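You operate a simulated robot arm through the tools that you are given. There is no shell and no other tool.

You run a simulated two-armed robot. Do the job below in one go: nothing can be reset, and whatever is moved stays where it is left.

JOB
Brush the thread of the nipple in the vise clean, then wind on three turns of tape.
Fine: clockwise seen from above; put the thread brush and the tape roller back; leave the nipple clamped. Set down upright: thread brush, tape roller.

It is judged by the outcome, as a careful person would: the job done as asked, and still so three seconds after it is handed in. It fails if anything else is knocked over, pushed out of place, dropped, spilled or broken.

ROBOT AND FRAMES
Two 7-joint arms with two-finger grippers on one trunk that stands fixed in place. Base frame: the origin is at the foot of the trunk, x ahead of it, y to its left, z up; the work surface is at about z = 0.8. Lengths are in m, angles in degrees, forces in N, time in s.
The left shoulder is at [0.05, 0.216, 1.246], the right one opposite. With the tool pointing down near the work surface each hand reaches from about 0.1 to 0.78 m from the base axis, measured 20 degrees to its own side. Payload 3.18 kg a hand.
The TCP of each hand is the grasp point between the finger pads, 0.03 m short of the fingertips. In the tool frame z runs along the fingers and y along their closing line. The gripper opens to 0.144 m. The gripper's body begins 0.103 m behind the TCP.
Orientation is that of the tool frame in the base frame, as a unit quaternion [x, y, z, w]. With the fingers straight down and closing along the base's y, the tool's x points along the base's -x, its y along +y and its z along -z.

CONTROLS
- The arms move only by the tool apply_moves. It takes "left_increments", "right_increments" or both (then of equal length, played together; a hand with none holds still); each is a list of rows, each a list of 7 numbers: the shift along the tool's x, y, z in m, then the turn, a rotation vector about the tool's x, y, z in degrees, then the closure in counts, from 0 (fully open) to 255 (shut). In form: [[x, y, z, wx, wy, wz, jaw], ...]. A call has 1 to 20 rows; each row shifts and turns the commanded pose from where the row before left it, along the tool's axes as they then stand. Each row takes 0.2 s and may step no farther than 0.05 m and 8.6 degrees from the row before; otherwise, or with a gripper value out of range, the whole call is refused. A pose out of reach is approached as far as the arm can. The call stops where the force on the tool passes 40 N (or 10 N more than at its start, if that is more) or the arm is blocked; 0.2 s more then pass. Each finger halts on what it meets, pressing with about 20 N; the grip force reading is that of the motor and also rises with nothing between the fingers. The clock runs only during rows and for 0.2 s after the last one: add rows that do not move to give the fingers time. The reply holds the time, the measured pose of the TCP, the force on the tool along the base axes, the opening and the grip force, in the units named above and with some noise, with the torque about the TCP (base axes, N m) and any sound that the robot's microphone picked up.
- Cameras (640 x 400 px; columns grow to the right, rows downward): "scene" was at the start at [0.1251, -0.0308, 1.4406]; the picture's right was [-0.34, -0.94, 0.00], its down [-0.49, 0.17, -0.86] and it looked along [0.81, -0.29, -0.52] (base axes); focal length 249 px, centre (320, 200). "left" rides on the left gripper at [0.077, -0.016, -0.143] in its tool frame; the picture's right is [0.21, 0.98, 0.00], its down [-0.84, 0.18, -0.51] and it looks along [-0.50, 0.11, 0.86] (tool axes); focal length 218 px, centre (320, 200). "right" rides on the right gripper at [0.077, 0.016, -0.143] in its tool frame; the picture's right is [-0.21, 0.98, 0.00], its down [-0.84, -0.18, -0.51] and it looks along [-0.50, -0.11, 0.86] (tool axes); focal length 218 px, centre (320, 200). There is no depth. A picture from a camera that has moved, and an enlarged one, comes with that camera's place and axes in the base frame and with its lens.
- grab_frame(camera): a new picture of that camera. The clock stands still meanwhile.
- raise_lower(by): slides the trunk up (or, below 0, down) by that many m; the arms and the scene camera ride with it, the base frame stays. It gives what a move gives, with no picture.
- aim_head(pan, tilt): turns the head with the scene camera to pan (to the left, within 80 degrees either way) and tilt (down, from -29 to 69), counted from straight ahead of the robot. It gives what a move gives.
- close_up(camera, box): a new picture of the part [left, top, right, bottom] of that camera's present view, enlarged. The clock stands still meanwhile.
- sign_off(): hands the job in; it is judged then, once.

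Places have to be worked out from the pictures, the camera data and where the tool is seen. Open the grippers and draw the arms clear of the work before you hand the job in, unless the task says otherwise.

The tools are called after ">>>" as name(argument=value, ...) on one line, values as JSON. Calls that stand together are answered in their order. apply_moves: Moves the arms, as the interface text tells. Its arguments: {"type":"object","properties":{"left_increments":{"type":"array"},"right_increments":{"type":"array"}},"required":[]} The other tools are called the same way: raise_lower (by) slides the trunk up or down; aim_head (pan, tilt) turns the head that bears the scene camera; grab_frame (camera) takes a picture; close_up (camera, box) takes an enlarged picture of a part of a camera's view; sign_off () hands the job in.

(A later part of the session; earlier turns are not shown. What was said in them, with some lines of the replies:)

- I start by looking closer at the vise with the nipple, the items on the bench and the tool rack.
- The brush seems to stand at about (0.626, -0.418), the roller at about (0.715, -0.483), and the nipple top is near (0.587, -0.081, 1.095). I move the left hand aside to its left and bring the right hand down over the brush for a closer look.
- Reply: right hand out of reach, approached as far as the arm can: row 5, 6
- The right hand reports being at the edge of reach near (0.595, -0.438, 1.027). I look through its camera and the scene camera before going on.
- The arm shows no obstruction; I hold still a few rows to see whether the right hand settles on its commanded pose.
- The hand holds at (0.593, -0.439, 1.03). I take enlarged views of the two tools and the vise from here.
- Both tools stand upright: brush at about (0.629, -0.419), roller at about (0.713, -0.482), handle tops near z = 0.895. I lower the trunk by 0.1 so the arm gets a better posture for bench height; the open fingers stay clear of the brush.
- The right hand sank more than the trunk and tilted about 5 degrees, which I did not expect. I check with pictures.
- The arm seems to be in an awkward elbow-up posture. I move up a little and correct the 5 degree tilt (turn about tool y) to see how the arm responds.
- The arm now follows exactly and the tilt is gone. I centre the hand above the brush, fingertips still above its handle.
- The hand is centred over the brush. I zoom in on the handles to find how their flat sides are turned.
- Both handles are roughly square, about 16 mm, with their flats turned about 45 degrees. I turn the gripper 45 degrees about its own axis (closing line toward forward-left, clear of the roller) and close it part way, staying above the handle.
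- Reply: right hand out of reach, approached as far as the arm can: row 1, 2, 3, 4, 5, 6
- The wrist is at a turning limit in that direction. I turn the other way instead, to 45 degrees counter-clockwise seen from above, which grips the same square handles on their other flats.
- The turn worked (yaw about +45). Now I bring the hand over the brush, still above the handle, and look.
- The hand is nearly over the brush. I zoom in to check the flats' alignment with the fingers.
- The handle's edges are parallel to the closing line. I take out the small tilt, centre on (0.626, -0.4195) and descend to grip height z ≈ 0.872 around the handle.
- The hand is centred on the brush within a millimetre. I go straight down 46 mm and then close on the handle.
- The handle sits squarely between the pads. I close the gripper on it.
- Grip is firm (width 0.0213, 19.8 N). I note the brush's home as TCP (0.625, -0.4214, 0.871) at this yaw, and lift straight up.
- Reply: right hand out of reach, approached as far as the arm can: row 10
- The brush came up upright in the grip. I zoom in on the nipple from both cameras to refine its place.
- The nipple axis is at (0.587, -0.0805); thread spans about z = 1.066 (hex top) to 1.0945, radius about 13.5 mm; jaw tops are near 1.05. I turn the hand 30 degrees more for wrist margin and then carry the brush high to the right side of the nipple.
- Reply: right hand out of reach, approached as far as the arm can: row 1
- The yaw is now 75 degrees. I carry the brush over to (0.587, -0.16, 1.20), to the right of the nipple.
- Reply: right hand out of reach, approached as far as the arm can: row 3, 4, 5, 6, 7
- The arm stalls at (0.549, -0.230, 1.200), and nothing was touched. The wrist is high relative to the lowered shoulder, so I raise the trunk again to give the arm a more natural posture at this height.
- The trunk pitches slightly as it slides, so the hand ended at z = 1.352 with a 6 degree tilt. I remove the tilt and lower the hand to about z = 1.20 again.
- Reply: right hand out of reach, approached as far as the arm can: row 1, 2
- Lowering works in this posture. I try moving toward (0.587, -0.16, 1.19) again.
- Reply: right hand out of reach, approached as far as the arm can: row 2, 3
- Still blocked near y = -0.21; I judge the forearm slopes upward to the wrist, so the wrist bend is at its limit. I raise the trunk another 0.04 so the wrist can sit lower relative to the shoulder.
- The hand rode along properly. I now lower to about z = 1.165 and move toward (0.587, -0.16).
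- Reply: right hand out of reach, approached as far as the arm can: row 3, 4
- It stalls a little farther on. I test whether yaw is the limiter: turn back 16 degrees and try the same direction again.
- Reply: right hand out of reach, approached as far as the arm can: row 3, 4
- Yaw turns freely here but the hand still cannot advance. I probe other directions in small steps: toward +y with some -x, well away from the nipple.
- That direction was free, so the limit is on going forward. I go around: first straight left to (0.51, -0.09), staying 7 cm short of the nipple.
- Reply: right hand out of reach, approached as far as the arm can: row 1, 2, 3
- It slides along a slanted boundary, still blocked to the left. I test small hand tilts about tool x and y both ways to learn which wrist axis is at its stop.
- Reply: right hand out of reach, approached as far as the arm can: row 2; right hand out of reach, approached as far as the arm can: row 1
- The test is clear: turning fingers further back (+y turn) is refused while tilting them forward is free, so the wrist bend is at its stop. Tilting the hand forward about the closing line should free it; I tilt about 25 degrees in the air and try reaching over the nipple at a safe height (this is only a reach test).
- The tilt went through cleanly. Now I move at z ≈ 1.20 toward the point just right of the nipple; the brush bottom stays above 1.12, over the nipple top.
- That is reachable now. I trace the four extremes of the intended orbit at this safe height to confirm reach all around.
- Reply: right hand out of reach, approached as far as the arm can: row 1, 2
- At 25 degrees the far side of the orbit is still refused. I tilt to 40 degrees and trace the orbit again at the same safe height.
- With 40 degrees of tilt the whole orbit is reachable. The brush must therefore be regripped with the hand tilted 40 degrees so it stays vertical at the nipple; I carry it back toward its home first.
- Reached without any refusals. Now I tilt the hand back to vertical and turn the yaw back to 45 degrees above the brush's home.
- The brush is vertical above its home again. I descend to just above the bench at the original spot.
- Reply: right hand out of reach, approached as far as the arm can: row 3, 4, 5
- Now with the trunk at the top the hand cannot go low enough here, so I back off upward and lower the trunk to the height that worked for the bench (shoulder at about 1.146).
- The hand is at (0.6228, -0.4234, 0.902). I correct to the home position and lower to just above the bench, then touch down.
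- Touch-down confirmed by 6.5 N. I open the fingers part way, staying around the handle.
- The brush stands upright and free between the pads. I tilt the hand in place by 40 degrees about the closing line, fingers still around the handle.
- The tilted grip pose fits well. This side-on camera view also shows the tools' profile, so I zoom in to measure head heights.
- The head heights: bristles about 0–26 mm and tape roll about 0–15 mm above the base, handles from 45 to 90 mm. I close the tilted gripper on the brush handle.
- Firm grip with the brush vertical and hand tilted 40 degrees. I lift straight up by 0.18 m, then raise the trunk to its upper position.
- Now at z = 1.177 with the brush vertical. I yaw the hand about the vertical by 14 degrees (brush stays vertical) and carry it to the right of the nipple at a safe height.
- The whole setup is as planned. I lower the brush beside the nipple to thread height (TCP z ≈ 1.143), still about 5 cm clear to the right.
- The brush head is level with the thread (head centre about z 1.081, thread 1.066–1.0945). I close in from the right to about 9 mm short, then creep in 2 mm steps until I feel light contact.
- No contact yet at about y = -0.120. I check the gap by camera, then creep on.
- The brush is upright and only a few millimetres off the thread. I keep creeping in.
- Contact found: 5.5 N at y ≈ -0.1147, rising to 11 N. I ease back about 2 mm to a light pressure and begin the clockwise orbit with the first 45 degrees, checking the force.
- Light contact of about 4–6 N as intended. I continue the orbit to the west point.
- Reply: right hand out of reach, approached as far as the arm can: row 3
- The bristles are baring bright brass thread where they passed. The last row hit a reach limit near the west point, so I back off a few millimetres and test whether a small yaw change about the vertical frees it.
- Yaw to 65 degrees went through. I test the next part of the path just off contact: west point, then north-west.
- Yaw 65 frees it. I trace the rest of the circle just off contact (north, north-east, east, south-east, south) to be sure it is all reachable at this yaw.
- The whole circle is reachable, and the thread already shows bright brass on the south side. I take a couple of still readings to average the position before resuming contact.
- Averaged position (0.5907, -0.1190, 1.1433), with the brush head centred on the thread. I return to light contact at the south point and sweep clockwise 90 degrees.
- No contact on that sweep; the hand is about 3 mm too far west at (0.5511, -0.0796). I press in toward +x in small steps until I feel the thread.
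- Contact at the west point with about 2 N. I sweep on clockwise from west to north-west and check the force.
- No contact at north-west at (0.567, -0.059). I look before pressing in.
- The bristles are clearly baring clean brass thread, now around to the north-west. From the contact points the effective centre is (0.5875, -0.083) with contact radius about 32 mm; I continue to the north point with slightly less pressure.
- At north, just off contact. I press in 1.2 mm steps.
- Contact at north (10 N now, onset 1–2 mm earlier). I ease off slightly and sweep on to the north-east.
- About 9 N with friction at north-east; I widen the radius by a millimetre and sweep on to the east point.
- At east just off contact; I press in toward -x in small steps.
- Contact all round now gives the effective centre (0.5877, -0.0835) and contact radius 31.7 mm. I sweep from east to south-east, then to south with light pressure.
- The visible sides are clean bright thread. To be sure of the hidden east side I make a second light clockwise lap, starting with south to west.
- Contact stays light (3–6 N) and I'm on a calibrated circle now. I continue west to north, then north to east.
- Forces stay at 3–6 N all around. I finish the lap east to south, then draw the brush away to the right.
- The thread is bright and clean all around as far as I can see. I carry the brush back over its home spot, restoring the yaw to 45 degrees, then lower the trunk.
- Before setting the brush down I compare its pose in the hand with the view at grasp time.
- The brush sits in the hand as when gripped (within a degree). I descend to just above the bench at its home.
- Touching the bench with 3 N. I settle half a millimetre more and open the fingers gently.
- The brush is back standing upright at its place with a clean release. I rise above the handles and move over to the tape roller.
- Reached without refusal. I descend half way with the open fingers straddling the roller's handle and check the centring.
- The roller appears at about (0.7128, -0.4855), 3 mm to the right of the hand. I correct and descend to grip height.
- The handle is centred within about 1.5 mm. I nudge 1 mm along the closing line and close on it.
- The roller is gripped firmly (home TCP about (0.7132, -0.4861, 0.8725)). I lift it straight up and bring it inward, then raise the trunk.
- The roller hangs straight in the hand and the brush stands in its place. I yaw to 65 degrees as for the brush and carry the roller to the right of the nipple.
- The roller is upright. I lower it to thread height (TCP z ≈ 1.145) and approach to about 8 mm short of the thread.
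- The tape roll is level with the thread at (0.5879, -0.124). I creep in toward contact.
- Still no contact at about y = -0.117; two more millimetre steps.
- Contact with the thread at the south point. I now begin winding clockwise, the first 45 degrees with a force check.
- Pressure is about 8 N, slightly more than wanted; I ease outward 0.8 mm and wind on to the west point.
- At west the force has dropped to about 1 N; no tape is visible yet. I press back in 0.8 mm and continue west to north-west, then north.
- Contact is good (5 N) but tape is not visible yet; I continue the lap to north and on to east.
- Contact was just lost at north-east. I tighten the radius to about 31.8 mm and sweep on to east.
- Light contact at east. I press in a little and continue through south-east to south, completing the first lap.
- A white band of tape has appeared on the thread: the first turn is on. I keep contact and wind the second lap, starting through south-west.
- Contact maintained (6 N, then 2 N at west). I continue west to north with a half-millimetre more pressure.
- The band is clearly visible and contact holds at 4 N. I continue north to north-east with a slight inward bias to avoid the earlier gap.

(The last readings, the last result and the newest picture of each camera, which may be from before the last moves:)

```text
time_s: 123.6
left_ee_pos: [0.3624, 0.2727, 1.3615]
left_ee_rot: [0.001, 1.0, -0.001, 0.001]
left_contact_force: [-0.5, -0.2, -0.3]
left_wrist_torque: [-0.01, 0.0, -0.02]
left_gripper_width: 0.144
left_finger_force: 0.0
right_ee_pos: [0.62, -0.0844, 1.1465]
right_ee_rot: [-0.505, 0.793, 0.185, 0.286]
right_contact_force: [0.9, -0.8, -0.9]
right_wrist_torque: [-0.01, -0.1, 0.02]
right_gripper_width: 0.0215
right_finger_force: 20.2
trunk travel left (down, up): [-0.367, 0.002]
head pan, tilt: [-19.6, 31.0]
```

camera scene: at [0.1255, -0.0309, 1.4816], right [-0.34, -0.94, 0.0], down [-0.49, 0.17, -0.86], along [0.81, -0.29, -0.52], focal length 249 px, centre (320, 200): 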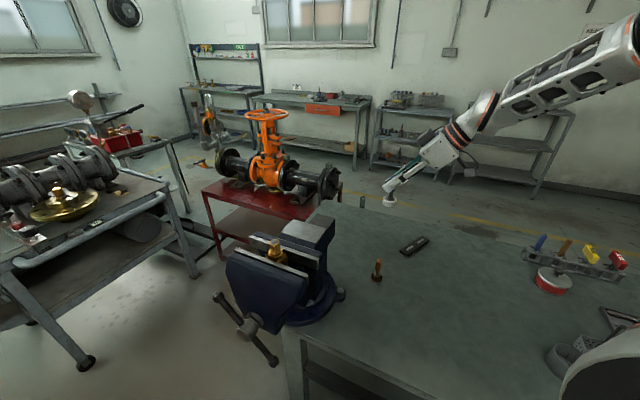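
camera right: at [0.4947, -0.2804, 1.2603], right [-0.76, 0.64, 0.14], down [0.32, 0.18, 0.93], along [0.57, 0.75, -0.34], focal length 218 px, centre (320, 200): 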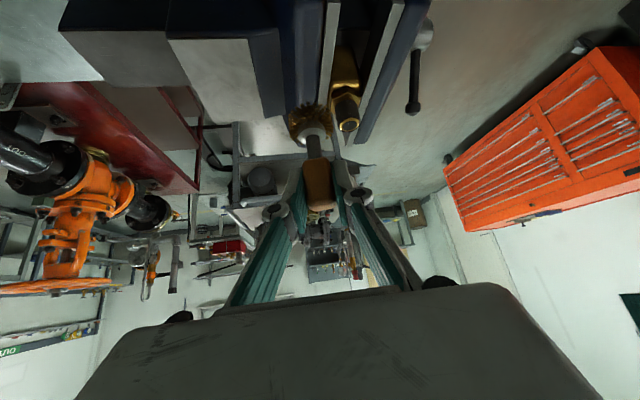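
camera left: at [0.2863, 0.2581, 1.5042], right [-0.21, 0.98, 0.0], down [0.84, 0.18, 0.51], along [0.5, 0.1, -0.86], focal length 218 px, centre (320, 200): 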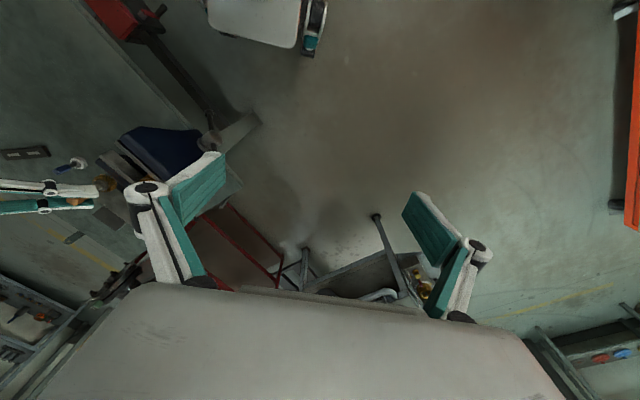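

Contact light at east; I add a millimetre inward and continue east through south-east to south to finish the second lap.

>>> apply_moves(right_increments=[[0.00642, -0.0016, -0.00539, 0, 0, 0, 255], [0.0064, -0.00036, -0.00536, 0, 0, 0, 255], [0.00625, 0.0018, -0.00524, 0, 0, 0, 255]])

>>> apply_moves(right_increments=[[0.00567, 0.00386, -0.00476, 0, 0, 0, 255], [0.00472, 0.00564, -0.00396, 0, 0, 0, 255], [0.00344, 0.00704, -0.00288, 0, 0, 0, 255]])

>>> close_up(camera="scene", box=[250, 215, 310, 260])

>>> close_up(camera="right", box=[270, 50, 400, 160])

```text
time_s: 124.4
left_ee_pos: [0.3629, 0.2731, 1.362]
left_ee_rot: [0.001, 1.0, 0.0, -0.001]
left_contact_force: [0.0, 1.0, 0.6]
left_wrist_torque: [0.0, -0.04, 0.0]
left_gripper_width: 0.144
left_finger_force: 0.0
right_ee_pos: [0.6112, -0.107, 1.1446]
right_ee_rot: [-0.504, 0.793, 0.184, 0.289]
right_contact_force: [4.6, -0.5, -0.2]
right_wrist_torque: [-0.08, -0.32, -0.06]
right_gripper_width: 0.0218
right_finger_force: 20.0
trunk travel left (down, up): [-0.367, 0.002]
head pan, tilt: [-19.6, 31.0]
```

```text
time_s: 125.2
left_ee_pos: [0.3625, 0.2723, 1.3604]
left_ee_rot: [0.0, 1.0, 0.0, 0.001]
left_contact_force: [0.2, -0.3, -0.8]
left_wrist_torque: [-0.01, 0.02, 0.0]
left_gripper_width: 0.1442
left_finger_force: 0.1
right_ee_pos: [0.5864, -0.1173, 1.1458]
right_ee_rot: [-0.504, 0.793, 0.185, 0.288]
right_contact_force: [1.7, -9.2, -0.4]
right_wrist_torque: [-0.69, -0.04, -0.11]
right_gripper_width: 0.0216
right_finger_force: 20.2
trunk travel left (down, up): [-0.367, 0.002]
head pan, tilt: [-19.6, 31.0]
```

```text
8.89 times, centred on (280, 238) of scene
camera zoom: at [0.1251, -0.0318, 1.4817], right [-0.34, -0.94, 0.0], down [-0.49, 0.17, -0.86], along [0.81, -0.29, -0.52], focal length 2210 px, centre (676, -133)
```

zoom: 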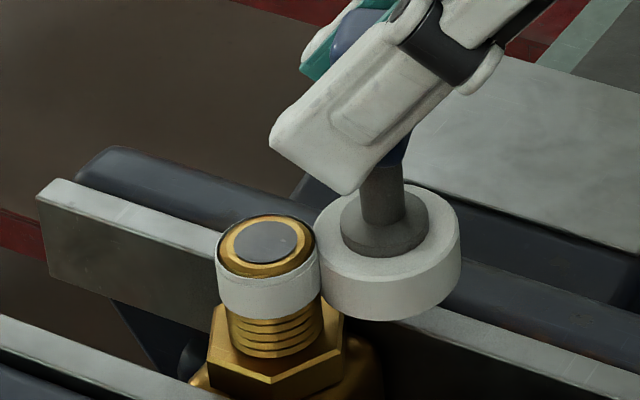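

```text
3.64 times, centred on (335, 105) of right
camera zoom: at [0.5081, -0.2444, 1.2068], right [-0.82, 0.56, 0.14], down [0.3, 0.21, 0.93], along [0.49, 0.8, -0.34], focal length 794 px, centre (266, 546)
```

zoom: 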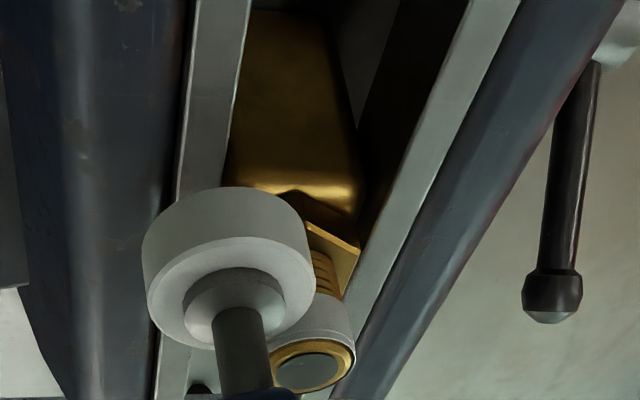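

A second layer step is visible on the band, so two turns are on. I ease the pressure slightly for the built-up tape and start the third lap.

>>> apply_moves(right_increments=[[0.00273, 0.00694, -0.00229, 0, 0, 0, 255], [0.00029, 0.00867, -0.00024, 0, 0, 0, 255], [-0.00143, 0.00846, 0.0012, 0, 0, 0, 255]])

>>> apply_moves(right_increments=[[-0.00307, 0.00768, 0.00257, 0, 0, 0, 255], [-0.00448, 0.00639, 0.00377, 0, 0, 0, 255], [-0.0056, 0.00465, 0.00469, 0, 0, 0, 255]])

```text
time_s: 126.0
left_ee_pos: [0.3619, 0.2724, 1.3606]
left_ee_rot: [0.0, 1.0, 0.0, 0.0]
left_contact_force: [-0.1, -0.7, -0.8]
left_wrist_torque: [-0.01, -0.03, 0.0]
left_gripper_width: 0.1439
left_finger_force: 0.1
right_ee_pos: [0.5623, -0.1054, 1.1469]
right_ee_rot: [-0.506, 0.792, 0.185, 0.287]
right_contact_force: [-2.8, -4.2, -1.0]
right_wrist_torque: [-0.3, 0.18, -0.08]
right_gripper_width: 0.0213
right_finger_force: 19.9
trunk travel left (down, up): [-0.367, 0.002]
head pan, tilt: [-19.6, 31.0]
```

```text
time_s: 126.8
left_ee_pos: [0.3613, 0.2739, 1.362]
left_ee_rot: [0.001, 1.0, -0.001, 0.0]
left_contact_force: [0.8, 0.2, -1.2]
left_wrist_torque: [0.02, 0.03, -0.05]
left_gripper_width: 0.1439
left_finger_force: 0.0
right_ee_pos: [0.5539, -0.0836, 1.1453]
right_ee_rot: [-0.505, 0.792, 0.184, 0.288]
right_contact_force: [-1.7, -0.9, -1.8]
right_wrist_torque: [-0.02, 0.16, -0.04]
right_gripper_width: 0.0214
right_finger_force: 19.2
trunk travel left (down, up): [-0.367, 0.002]
head pan, tilt: [-19.6, 31.0]
```

Contact holds. I continue west to north with a small inward bias.

>>> apply_moves(right_increments=[[-0.00652, 0.00206, 0.00547, 0, 0, 0, 255], [-0.00664, 0.00038, 0.00557, 0, 0, 0, 255], [-0.00648, -0.00187, 0.00544, 0, 0, 0, 255]])

>>> apply_moves(right_increments=[[-0.00588, -0.00401, 0.00494, 0, 0, 0, 255], [-0.0049, -0.00585, 0.00411, 0, 0, 0, 255], [-0.00357, -0.00731, 0.00299, 0, 0, 0, 255]])

```text
time_s: 127.6
left_ee_pos: [0.3638, 0.2711, 1.3608]
left_ee_rot: [0.0, 1.0, -0.001, -0.001]
left_contact_force: [-0.6, 0.2, 0.3]
left_wrist_torque: [0.0, 0.02, 0.01]
left_gripper_width: 0.144
left_finger_force: 0.1
right_ee_pos: [0.5652, -0.0606, 1.1461]
right_ee_rot: [-0.505, 0.792, 0.185, 0.288]
right_contact_force: [-0.1, -0.4, -1.5]
right_wrist_torque: [-0.03, -0.03, -0.01]
right_gripper_width: 0.0216
right_finger_force: 20.1
trunk travel left (down, up): [-0.367, 0.002]
head pan, tilt: [-19.6, 31.0]
```

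```text
time_s: 128.4
left_ee_pos: [0.3632, 0.2724, 1.3603]
left_ee_rot: [0.0, 1.0, -0.001, 0.0]
left_contact_force: [0.7, 0.0, -0.8]
left_wrist_torque: [-0.03, 0.02, 0.02]
left_gripper_width: 0.1441
left_finger_force: 0.0
right_ee_pos: [0.5881, -0.051, 1.1449]
right_ee_rot: [-0.505, 0.793, 0.184, 0.288]
right_contact_force: [0.2, 0.3, -0.8]
right_wrist_torque: [0.0, 0.01, -0.03]
right_gripper_width: 0.0213
right_finger_force: 20.2
trunk travel left (down, up): [-0.367, 0.002]
head pan, tilt: [-19.6, 31.0]
```

Contact went slack between north-west and north (gap under half a millimetre). I press back in at north and continue to north-east.

>>> apply_moves(right_increments=[[0.00069, -0.00042, -0.00058, 0, 0, 0, 255], [-0.00165, -0.00771, 0.00139, 0, 0, 0, 255], [-0.00028, -0.0083, 0.00023, 0, 0, 0, 255], [0.00137, -0.00811, -0.00115, 0, 0, 0, 255]])

```text
time_s: 129.4
left_ee_pos: [0.3635, 0.2743, 1.3602]
left_ee_rot: [0.0, 1.0, -0.001, 0.0]
left_contact_force: [0.0, 0.5, -0.6]
left_wrist_torque: [0.01, 0.01, 0.03]
left_gripper_width: 0.1445
left_finger_force: 0.1
right_ee_pos: [0.6112, -0.0605, 1.1467]
right_ee_rot: [-0.506, 0.792, 0.184, 0.288]
right_contact_force: [2.7, 8.9, -1.5]
right_wrist_torque: [0.62, -0.22, -0.06]
right_gripper_width: 0.0215
right_finger_force: 19.8
trunk travel left (down, up): [-0.367, 0.002]
head pan, tilt: [-19.6, 31.0]
```

Good contact at north-east. I wind on to east, holding the radius a touch tighter.

>>> apply_moves(right_increments=[[0.00294, -0.00736, -0.00247, 0, 0, 0, 255], [0.0043, -0.00612, -0.0036, 0, 0, 0, 255], [0.00559, -0.00382, -0.00469, 0, 0, 0, 255]])

>>> apply_moves(right_increments=[[0.00635, -0.0021, -0.00533, 0, 0, 0, 255], [0.00635, -0.00036, -0.00533, 0, 0, 0, 255], [0.00621, 0.00179, -0.00521, 0, 0, 0, 255]])

>>> close_up(camera="scene", box=[250, 215, 310, 260])

```text
time_s: 130.2
left_ee_pos: [0.3621, 0.2722, 1.3616]
left_ee_rot: [0.001, 1.0, 0.0, 0.0]
left_contact_force: [1.4, 0.1, 0.1]
left_wrist_torque: [0.01, -0.02, 0.01]
left_gripper_width: 0.1441
left_finger_force: 0.0
right_ee_pos: [0.6197, -0.0842, 1.1466]
right_ee_rot: [-0.505, 0.792, 0.184, 0.288]
right_contact_force: [2.3, -0.3, -0.1]
right_wrist_torque: [-0.01, -0.12, 0.02]
right_gripper_width: 0.0215
right_finger_force: 20.1
trunk travel left (down, up): [-0.367, 0.002]
head pan, tilt: [-19.6, 31.0]
```

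```text
time_s: 131.0
left_ee_pos: [0.3634, 0.2746, 1.3609]
left_ee_rot: [0.0, 1.0, -0.001, 0.0]
left_contact_force: [-0.1, -0.1, 0.1]
left_wrist_torque: [0.01, -0.01, -0.04]
left_gripper_width: 0.1441
left_finger_force: 0.1
right_ee_pos: [0.6106, -0.1071, 1.1464]
right_ee_rot: [-0.505, 0.793, 0.184, 0.288]
right_contact_force: [6.1, -2.0, 0.1]
right_wrist_torque: [-0.14, -0.35, -0.1]
right_gripper_width: 0.0214
right_finger_force: 19.7
trunk travel left (down, up): [-0.367, 0.002]
head pan, tilt: [-19.6, 31.0]
```

```text
8.89 times, centred on (280, 238) of scene
camera zoom: at [0.126, -0.031, 1.4817], right [-0.34, -0.94, 0.0], down [-0.49, 0.17, -0.86], along [0.81, -0.29, -0.52], focal length 2210 px, centre (676, -133)
```

zoom: 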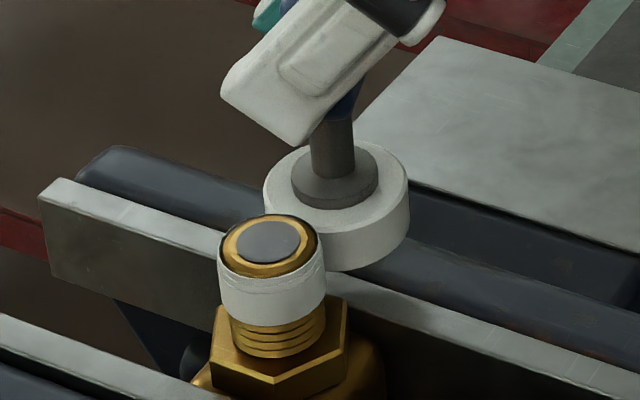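

Two layers' edges show near the band's top. I wind the last 45 degrees to the south point and look.

>>> apply_moves(right_increments=[[0.00564, 0.00384, -0.00473, 0, 0, 0, 255], [0.00469, 0.00561, -0.00394, 0, 0, 0, 255], [0.00341, 0.007, -0.00286, 0, 0, 0, 255]])

>>> close_up(camera="scene", box=[250, 215, 310, 260])

>>> close_up(camera="scene", box=[262, 228, 292, 252])

```text
time_s: 131.8
left_ee_pos: [0.3625, 0.2715, 1.3614]
left_ee_rot: [-0.001, 1.0, -0.001, 0.001]
left_contact_force: [0.9, 0.4, 0.2]
left_wrist_torque: [-0.03, 0.01, -0.03]
left_gripper_width: 0.1441
left_finger_force: 0.1
right_ee_pos: [0.5861, -0.1172, 1.1461]
right_ee_rot: [-0.505, 0.792, 0.185, 0.288]
right_contact_force: [-0.1, -7.0, -0.4]
right_wrist_torque: [-0.54, 0.01, -0.01]
right_gripper_width: 0.0214
right_finger_force: 19.7
trunk travel left (down, up): [-0.367, 0.002]
head pan, tilt: [-19.6, 31.0]
```

```text
8.89 times, centred on (280, 238) of scene
camera zoom: at [0.1251, -0.0315, 1.4817], right [-0.34, -0.94, 0.0], down [-0.49, 0.17, -0.86], along [0.81, -0.29, -0.52], focal length 2210 px, centre (676, -133)
```

zoom: 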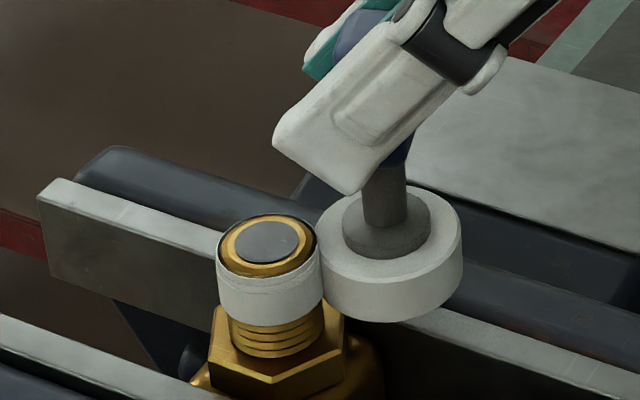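

```text
16.00 times, centred on (277, 240) of scene
camera zoom: at [0.1251, -0.0315, 1.4817], right [-0.34, -0.94, 0.0], down [-0.49, 0.17, -0.86], along [0.81, -0.29, -0.52], focal length 3977 px, centre (1008, -440)
```

zoom: 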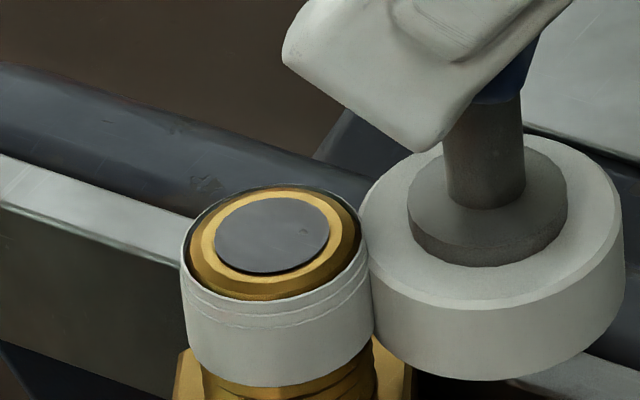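

The band now shows more than one step near its top edge. I zoom in closely to count the layers before withdrawing.

>>> close_up(camera="scene", box=[268, 234, 284, 246])

>>> close_up(camera="right", box=[310, 120, 350, 160])

```text
16.00 times, centred on (276, 240) of scene
camera zoom: at [0.1251, -0.0315, 1.4817], right [-0.34, -0.94, 0.0], down [-0.49, 0.17, -0.86], along [0.81, -0.29, -0.52], focal length 3977 px, centre (1024, -440)
```

zoom: 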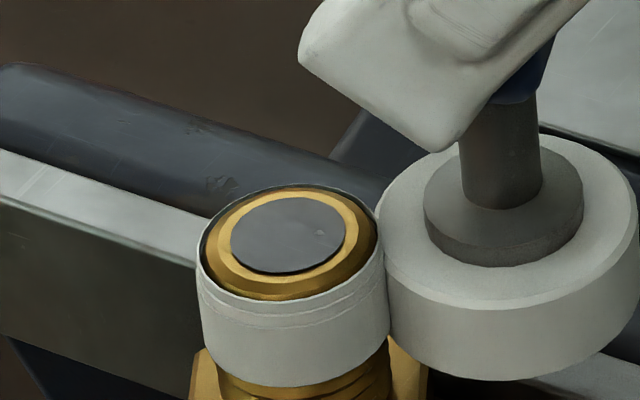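

```text
10.00 times, centred on (330, 140) of right
camera zoom: at [0.5073, -0.2448, 1.2071], right [-0.82, 0.56, 0.14], down [0.3, 0.21, 0.93], along [0.49, 0.8, -0.34], focal length 2183 px, centre (220, 800)
```

zoom: 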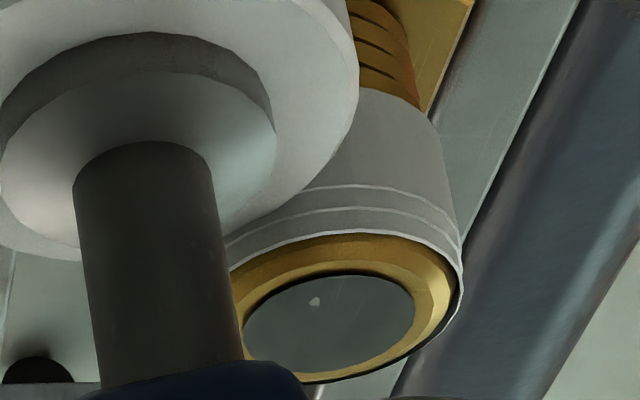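

Three ring edges are clearly visible: three turns of tape are on. I withdraw the roller straight away from the thread to the right, then up.

>>> apply_moves(right_increments=[[0.0208, -0.0127, -0.0175, 0, 0, 0, 255], [0.0208, -0.0127, -0.0175, 0, 0, 0, 255], [-0.0193, 0, -0.023, 0, 0, 0, 255], [-0.0193, 0, -0.023, 0, 0, 0, 255], [0, 0, 0, 0, 0, 0, 255]])

>>> close_up(camera="scene", box=[250, 215, 310, 260])

>>> close_up(camera="right", box=[270, 50, 420, 180])

```text
time_s: 133.0
left_ee_pos: [0.3631, 0.273, 1.3612]
left_ee_rot: [0.0, 1.0, -0.001, 0.0]
left_contact_force: [0.0, -1.2, -0.7]
left_wrist_torque: [-0.01, -0.02, 0.01]
left_gripper_width: 0.1437
left_finger_force: 0.0
right_ee_pos: [0.5856, -0.1763, 1.207]
right_ee_rot: [-0.505, 0.792, 0.184, 0.288]
right_contact_force: [0.0, 0.0, 0.0]
right_wrist_torque: [-0.03, 0.01, 0.02]
right_gripper_width: 0.0214
right_finger_force: 19.3
trunk travel left (down, up): [-0.367, 0.002]
head pan, tilt: [-19.6, 31.0]
```

```text
8.89 times, centred on (280, 238) of scene
camera zoom: at [0.1258, -0.0307, 1.4817], right [-0.34, -0.94, 0.0], down [-0.49, 0.17, -0.86], along [0.81, -0.29, -0.52], focal length 2210 px, centre (676, -133)
```

zoom: 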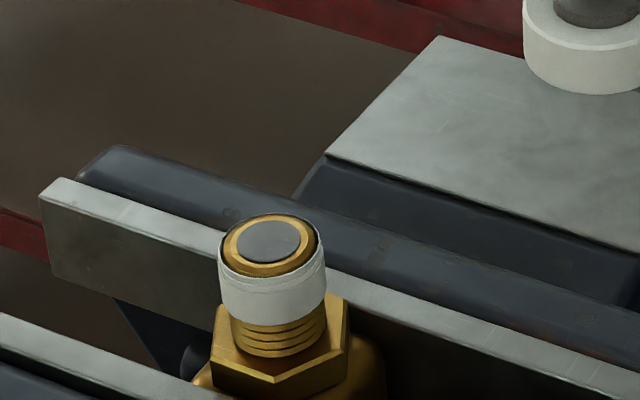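

```text
3.08 times, centred on (345, 115) of right
camera zoom: at [0.5077, -0.3056, 1.2678], right [-0.82, 0.56, 0.14], down [0.3, 0.21, 0.93], along [0.49, 0.8, -0.34], focal length 672 px, centre (243, 462)
```

zoom: 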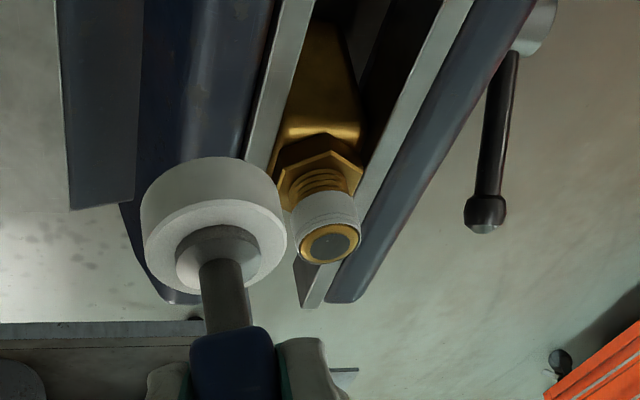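

The tape sits neatly in three layers. I carry the roller back over the bench, restore yaw to 45 degrees, and lower the trunk.

>>> apply_moves(right_increments=[[0.02897, -0.02312, -0.01843, 0, 0, 0, 255], [0.02897, -0.02312, -0.01843, 0, 0, 0, 255], [0.02897, -0.02312, -0.01843, 0, 0, 0, 255], [0.02897, -0.02312, -0.01843, 0, 0, 0, 255], [0.02897, -0.02312, -0.01843, 0, 0, 0, 255], [0.02897, -0.02312, -0.01843, 0, 0, 0, 255], [0, 0, 0, 4.263, 0, 5.08, 255], [0, 0, 0, 4.263, 0, 5.08, 255], [0, 0, 0, 4.263, 0, 5.08, 255], [0, 0, 0, 0, 0, 0, 255]])

>>> raise_lower(by=-0.142)

```text
time_s: 135.2
left_ee_pos: [0.3631, 0.2725, 1.3611]
left_ee_rot: [0.001, 1.0, -0.001, 0.0]
left_contact_force: [-0.1, -0.4, 0.7]
left_wrist_torque: [0.07, 0.06, -0.01]
left_gripper_width: 0.144
left_finger_force: 0.0
right_ee_pos: [0.6271, -0.4197, 1.1788]
right_ee_rot: [-0.359, 0.868, 0.132, 0.316]
right_contact_force: [-0.1, -0.1, -0.9]
right_wrist_torque: [0.01, 0.0, 0.0]
right_gripper_width: 0.0216
right_finger_force: 20.0
trunk travel left (down, up): [-0.367, 0.002]
head pan, tilt: [-19.6, 31.0]
```

```text
time_s: 136.9
left_ee_pos: [0.3601, 0.2729, 1.2199]
left_ee_rot: [0.0, 1.0, 0.0, 0.002]
left_contact_force: [0.3, -0.4, 1.3]
left_wrist_torque: [0.02, -0.01, 0.05]
left_gripper_width: 0.1442
left_finger_force: 0.1
right_ee_pos: [0.6258, -0.4194, 1.0392]
right_ee_rot: [-0.361, 0.867, 0.131, 0.316]
right_contact_force: [0.1, 0.2, -0.7]
right_wrist_torque: [-0.03, 0.01, 0.01]
right_gripper_width: 0.0213
right_finger_force: 19.7
trunk travel left (down, up): [-0.225, 0.144]
head pan, tilt: [-19.6, 31.0]
```

I move over the roller's home and check how it hangs in the hand.

>>> apply_moves(right_increments=[[-0.0037, -0.0363, 0.0031, 0, 0, 0, 255], [-0.0037, -0.0363, 0.0031, 0, 0, 0, 255], [-0.0037, -0.0363, 0.0031, 0, 0, 0, 255], [0, 0, 0, 0, 0, 0, 255]])

>>> apply_moves(right_increments=[[0, 0, 0, 0, 0, 0, 255]])

>>> close_up(camera="right", box=[220, 80, 420, 240])

>>> close_up(camera="scene", box=[370, 140, 490, 270])

```text
time_s: 137.9
left_ee_pos: [0.3617, 0.2726, 1.2197]
left_ee_rot: [-0.001, 1.0, -0.001, 0.001]
left_contact_force: [-0.5, 0.2, -0.6]
left_wrist_torque: [-0.02, -0.02, 0.02]
left_gripper_width: 0.144
left_finger_force: 0.0
right_ee_pos: [0.7142, -0.4852, 1.0385]
right_ee_rot: [-0.362, 0.867, 0.132, 0.316]
right_contact_force: [-0.3, -0.2, -1.5]
right_wrist_torque: [-0.02, 0.0, -0.02]
right_gripper_width: 0.0216
right_finger_force: 20.6
trunk travel left (down, up): [-0.225, 0.144]
head pan, tilt: [-19.6, 31.0]
```

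```text
time_s: 138.3
left_ee_pos: [0.3622, 0.2726, 1.2189]
left_ee_rot: [0.0, 1.0, 0.0, 0.001]
left_contact_force: [0.1, -0.3, -0.5]
left_wrist_torque: [0.0, -0.01, 0.0]
left_gripper_width: 0.1439
left_finger_force: 0.0
right_ee_pos: [0.7155, -0.4855, 1.0385]
right_ee_rot: [-0.361, 0.867, 0.133, 0.316]
right_contact_force: [0.1, 0.6, -0.5]
right_wrist_torque: [-0.04, -0.02, 0.01]
right_gripper_width: 0.0212
right_finger_force: 20.5
trunk travel left (down, up): [-0.225, 0.144]
head pan, tilt: [-19.6, 31.0]
```

```text
2.50 times, centred on (320, 160) of right
camera zoom: at [0.5967, -0.5791, 1.0995], right [-0.58, 0.8, 0.13], down [0.35, 0.1, 0.93], along [0.73, 0.59, -0.34], focal length 546 px, centre (320, 300)
```

zoom: 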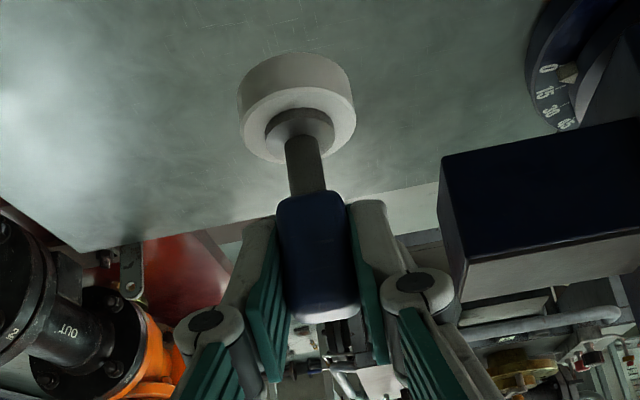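

```text
3.08 times, centred on (430, 205) of scene
camera zoom: at [0.161, -0.0306, 1.338], right [-0.34, -0.94, 0.0], down [-0.49, 0.17, -0.86], along [0.81, -0.29, -0.52], focal length 765 px, centre (-18, 185)
```

zoom: 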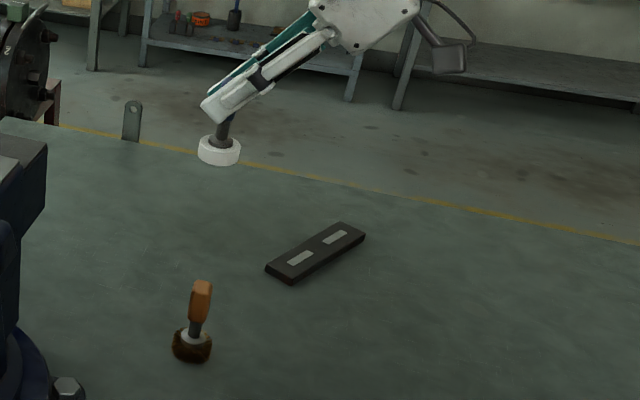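

The roller hangs as it was gripped. I descend over its home to just above the bench.

>>> apply_moves(right_increments=[[0.0012, 0.0004, -0.001, 0, 0, 0, 255], [0.0257, 0, 0.0306, 0, 0, 0, 255], [0.0257, 0, 0.0306, 0, 0, 0, 255], [0.0257, 0, 0.0306, 0, 0, 0, 255], [0.0244, 0, 0.0291, 0, 0, 0, 255], [0, 0, 0, 0, 0, 0, 255]])

>>> apply_moves(right_increments=[[0.0013, 0, 0.0015, 0, 0, 0, 255], [0, 0, 0, 0, 0, 0, 255]])

>>> apply_moves(right_increments=[[0.001, 0, 0.0012, 0, 0, 0, 255], [0, 0, 0, 0, 0, 0, 255]])

```text
time_s: 139.7
left_ee_pos: [0.3617, 0.2736, 1.2188]
left_ee_rot: [0.0, 1.0, 0.0, 0.001]
left_contact_force: [-0.2, 0.5, -0.7]
left_wrist_torque: [0.0, -0.02, 0.01]
left_gripper_width: 0.1439
left_finger_force: 0.0
right_ee_pos: [0.7146, -0.4845, 0.8796]
right_ee_rot: [-0.361, 0.868, 0.131, 0.315]
right_contact_force: [0.5, -0.3, -0.5]
right_wrist_torque: [-0.03, -0.02, 0.0]
right_gripper_width: 0.0215
right_finger_force: 20.1
trunk travel left (down, up): [-0.225, 0.144]
head pan, tilt: [-19.6, 31.0]
```

```text
time_s: 140.3
left_ee_pos: [0.3635, 0.2733, 1.2181]
left_ee_rot: [0.0, 1.0, -0.001, -0.001]
left_contact_force: [0.0, 0.7, 0.2]
left_wrist_torque: [0.02, -0.03, 0.02]
left_gripper_width: 0.144
left_finger_force: 0.0
right_ee_pos: [0.7135, -0.485, 0.877]
right_ee_rot: [-0.36, 0.868, 0.132, 0.316]
right_contact_force: [0.1, 0.3, -1.3]
right_wrist_torque: [0.05, 0.0, -0.02]
right_gripper_width: 0.0212
right_finger_force: 19.7
trunk travel left (down, up): [-0.225, 0.144]
head pan, tilt: [-19.6, 31.0]
```

```text
time_s: 140.9
left_ee_pos: [0.3626, 0.2727, 1.2182]
left_ee_rot: [0.001, 1.0, -0.001, 0.0]
left_contact_force: [-0.3, 0.7, 0.4]
left_wrist_torque: [-0.02, 0.02, -0.03]
left_gripper_width: 0.1441
left_finger_force: 0.1
right_ee_pos: [0.7136, -0.4861, 0.8757]
right_ee_rot: [-0.36, 0.868, 0.132, 0.316]
right_contact_force: [-0.1, -0.1, -0.4]
right_wrist_torque: [0.05, -0.01, -0.02]
right_gripper_width: 0.0214
right_finger_force: 19.7
trunk travel left (down, up): [-0.225, 0.144]
head pan, tilt: [-19.6, 31.0]
```

Not yet touching at z ≈ 0.8757; I continue in millimetre steps.

>>> apply_moves(right_increments=[[0.0008, 0, 0.001, 0, 0, 0, 255], [0, 0, 0, 0, 0, 0, 255]])

>>> apply_moves(right_increments=[[0.0008, 0, 0.001, 0, 0, 0, 255], [0, 0, 0, 0, 0, 0, 255]])

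```text
time_s: 141.5
left_ee_pos: [0.3617, 0.2727, 1.2188]
left_ee_rot: [0.001, 1.0, 0.0, 0.0]
left_contact_force: [0.4, 0.1, -0.1]
left_wrist_torque: [0.01, 0.0, 0.01]
left_gripper_width: 0.1441
left_finger_force: 0.0
right_ee_pos: [0.7134, -0.4863, 0.8736]
right_ee_rot: [-0.361, 0.868, 0.132, 0.315]
right_contact_force: [-0.3, -0.6, 0.6]
right_wrist_torque: [0.03, 0.0, 0.0]
right_gripper_width: 0.0214
right_finger_force: 19.8
trunk travel left (down, up): [-0.225, 0.144]
head pan, tilt: [-19.6, 31.0]
```

```text
time_s: 142.1
left_ee_pos: [0.3631, 0.273, 1.2192]
left_ee_rot: [0.0, 1.0, -0.001, 0.001]
left_contact_force: [0.7, -0.5, 0.0]
left_wrist_torque: [0.03, -0.04, 0.01]
left_gripper_width: 0.144
left_finger_force: 0.0
right_ee_pos: [0.7126, -0.4866, 0.8744]
right_ee_rot: [-0.361, 0.867, 0.131, 0.316]
right_contact_force: [0.9, -0.8, 5.7]
right_wrist_torque: [-0.12, -0.02, 0.04]
right_gripper_width: 0.0215
right_finger_force: 19.8
trunk travel left (down, up): [-0.225, 0.144]
head pan, tilt: [-19.6, 31.0]
```

The roller touches the bench (5.7 N). I release it gently and look.

>>> apply_moves(right_increments=[[0, 0, 0, 0, 0, 0, 235], [0, 0, 0, 0, 0, 0, 220], [0, 0, 0, 0, 0, 0, 200], [0, 0, 0, 0, 0, 0, 160], [0, 0, 0, 0, 0, 0, 140], [0, 0, 0, 0, 0, 0, 140]])

>>> close_up(camera="right", box=[220, 80, 420, 240])

```text
time_s: 143.5
left_ee_pos: [0.3622, 0.2726, 1.2197]
left_ee_rot: [0.0, 1.0, -0.001, 0.0]
left_contact_force: [-0.1, 0.4, 1.0]
left_wrist_torque: [0.0, 0.01, 0.01]
left_gripper_width: 0.144
left_finger_force: 0.1
right_ee_pos: [0.7133, -0.4869, 0.8737]
right_ee_rot: [-0.36, 0.868, 0.131, 0.316]
right_contact_force: [0.2, -0.6, 0.0]
right_wrist_torque: [0.01, -0.03, 0.0]
right_gripper_width: 0.065
right_finger_force: 0.0
trunk travel left (down, up): [-0.225, 0.144]
head pan, tilt: [-19.6, 31.0]
```

```text
2.50 times, centred on (320, 160) of right
camera zoom: at [0.5945, -0.58, 0.9345], right [-0.58, 0.8, 0.14], down [0.35, 0.1, 0.93], along [0.73, 0.59, -0.34], focal length 546 px, centre (320, 300)
```

zoom: 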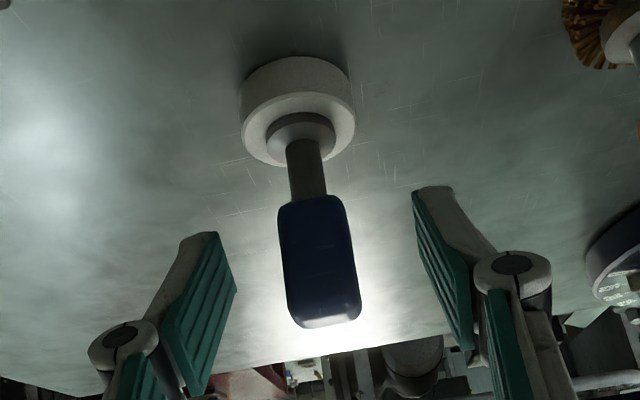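

The roller stands upright and free. I rise straight up clear of it, then draw the hand back and open it fully.

>>> apply_moves(right_increments=[[-0.0129, 0, -0.0153, 0, 0, 0, 140], [-0.0193, 0, -0.023, 0, 0, 0, 140], [-0.0231, 0, -0.0276, 0, 0, 0, 140], [-0.0231, 0, -0.0276, 0, 0, 0, 140], [-0.0231, 0, -0.0276, 0, 0, 0, 140], [0.0, 0, -0.04, 0, 0, 0, 60], [0.0, 0, -0.04, 0, 0, 0, 0], [0.0, 0, -0.04, 0, 0, 0, 0], [0, 0, 0, 0, 0, 0, 0]])

>>> grab_frame(camera="scene")

>>> grab_frame(camera="right")

```text
time_s: 145.5
left_ee_pos: [0.3635, 0.2724, 1.218]
left_ee_rot: [-0.001, 1.0, -0.001, -0.001]
left_contact_force: [0.1, -0.2, -0.4]
left_wrist_torque: [0.02, -0.05, 0.01]
left_gripper_width: 0.1438
left_finger_force: 0.1
right_ee_pos: [0.6583, -0.5425, 1.123]
right_ee_rot: [-0.361, 0.868, 0.132, 0.315]
right_contact_force: [-0.6, -0.4, -0.8]
right_wrist_torque: [-0.01, 0.0, 0.02]
right_gripper_width: 0.144
right_finger_force: 0.1
trunk travel left (down, up): [-0.225, 0.144]
head pan, tilt: [-19.6, 31.0]
```

```text
taken
camera scene: at [0.162, -0.0308, 1.3377], right [-0.34, -0.94, 0.0], down [-0.49, 0.17, -0.86], along [0.81, -0.29, -0.52], focal length 249 px, centre (320, 200)
```

scene: 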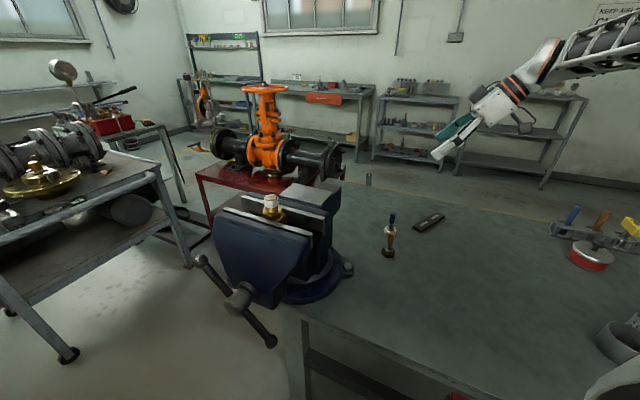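

```text
taken
camera right: at [0.5406, -0.6363, 1.1846], right [-0.58, 0.8, 0.14], down [0.36, 0.1, 0.93], along [0.73, 0.59, -0.34], focal length 218 px, centre (320, 200)
```

right: 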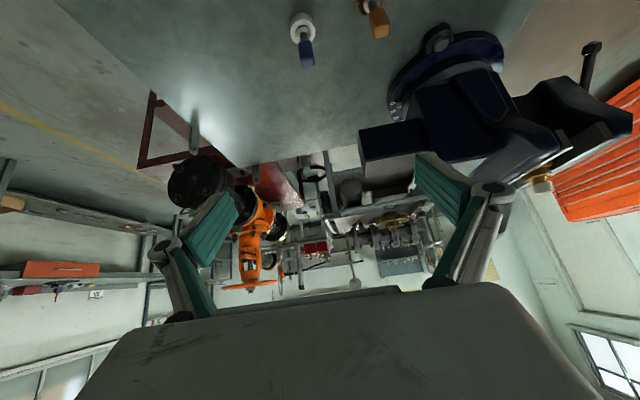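

Both tools stand upright at their places and the hand is clear. I take enlarged views to verify the tools and the taped, still clamped nipple.

>>> close_up(camera="scene", box=[360, 195, 450, 270])

>>> close_up(camera="scene", box=[190, 170, 350, 350])

>>> close_up(camera="right", box=[500, 140, 580, 220])

>>> close_up(camera="left", box=[60, 110, 260, 240])

```text
5.33 times, centred on (405, 232) of scene
camera zoom: at [0.162, -0.0308, 1.3377], right [-0.34, -0.94, 0.0], down [-0.49, 0.17, -0.86], along [0.81, -0.29, -0.52], focal length 1326 px, centre (-133, 27)
```

zoom: 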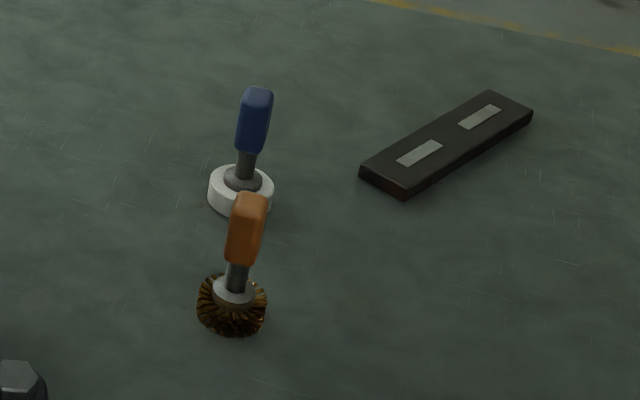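

```text
2.22 times, centred on (270, 260) of scene
camera zoom: at [0.162, -0.0308, 1.3377], right [-0.34, -0.94, 0.0], down [-0.49, 0.17, -0.86], along [0.81, -0.29, -0.52], focal length 552 px, centre (431, 67)
```

zoom: 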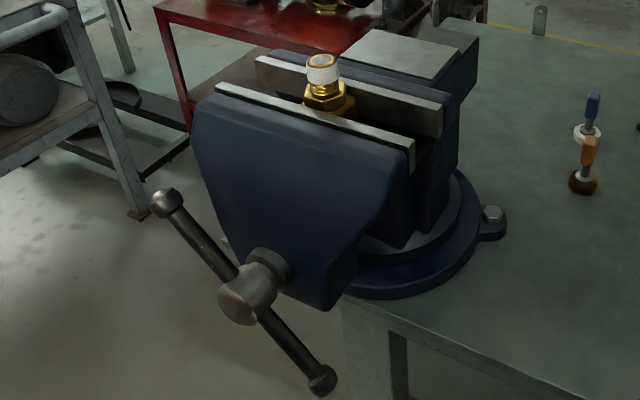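

```text
5.00 times, centred on (540, 180) of right
camera zoom: at [0.5406, -0.6363, 1.1846], right [-0.58, 0.8, 0.14], down [0.36, 0.1, 0.93], along [0.73, 0.59, -0.34], focal length 1091 px, centre (-780, 300)
```

zoom: 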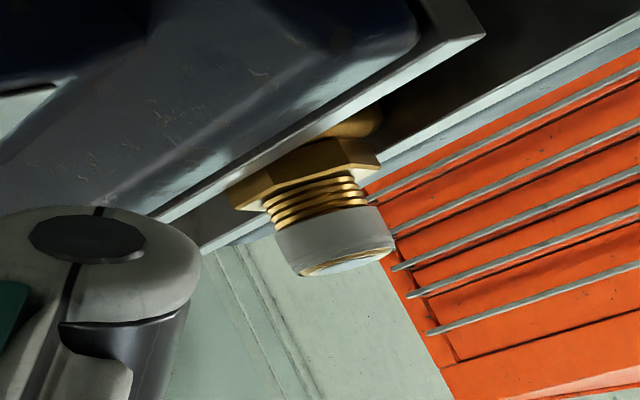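

```text
3.08 times, centred on (160, 175) of left
camera zoom: at [0.2873, 0.2581, 1.3618], right [-0.21, 0.98, 0.0], down [0.84, 0.18, 0.51], along [0.5, 0.1, -0.86], focal length 672 px, centre (812, 277)
```

zoom: 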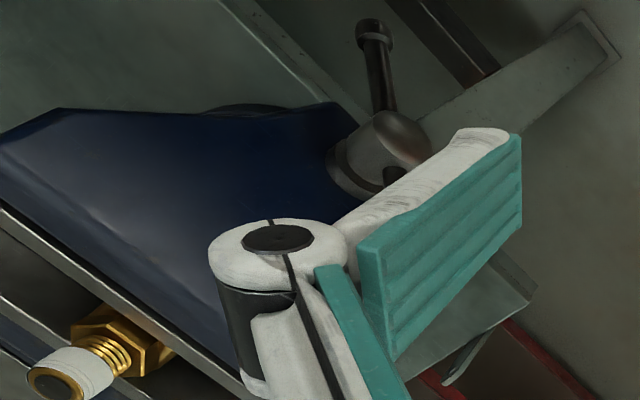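

Everything checks out: tape on in three layers, nipple still clamped, both tools upright at home, nothing else disturbed. I retreat the right hand a little farther and let things rest before handing in.

>>> apply_moves(right_increments=[[0, 0, -0.04, 0, 0, 0, 0], [0, 0, -0.04, 0, 0, 0, 0], [0, 0, 0, 0, 0, 0, 0], [0, 0, 0, 0, 0, 0, 0]])

>>> grab_frame(camera="scene")

```text
time_s: 146.5
left_ee_pos: [0.3614, 0.2728, 1.2192]
left_ee_rot: [0.0, 1.0, -0.001, 0.001]
left_contact_force: [-0.6, 0.2, 0.3]
left_wrist_torque: [-0.01, -0.01, -0.05]
left_gripper_width: 0.1438
left_finger_force: 0.1
right_ee_pos: [0.6218, -0.5779, 1.1842]
right_ee_rot: [-0.36, 0.868, 0.132, 0.316]
right_contact_force: [0.5, 0.5, -0.3]
right_wrist_torque: [-0.05, -0.03, 0.02]
right_gripper_width: 0.1439
right_finger_force: 0.2
trunk travel left (down, up): [-0.225, 0.144]
head pan, tilt: [-19.6, 31.0]
```

```text
taken
camera scene: at [0.161, -0.0308, 1.3379], right [-0.34, -0.94, 0.0], down [-0.49, 0.17, -0.86], along [0.81, -0.29, -0.52], focal length 249 px, centre (320, 200)
```

scene: 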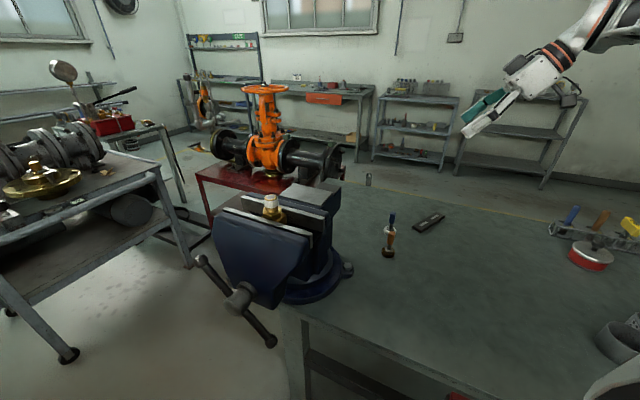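

Both grippers are open and clear, the tools stand upright, and the nipple is clamped with three turns of tape. I hand the job in.

>>> sign_off()

```text
The job is handed in.
```

I brushed the nipple's thread clean and wound three turns of tape on it, clockwise seen from above, then handed the job in. The nipple is still clamped. The thread brush and tape roller stand upright back at their starting spots, and nothing else was moved.

- **Brushing:** I made about two clockwise laps around the thread. Every side I could see came out as bright brass. No camera could see the far side, so for that part I relied on steady contact force, about 3–6 N all around on the last lap.
- **Taping:** Close-up views showed three ring edges on the band, one per turn. The roller lost contact with the thread twice, by about a millimetre or less, once in the first lap and once in the third.

Both grippers are open and clear of the work.
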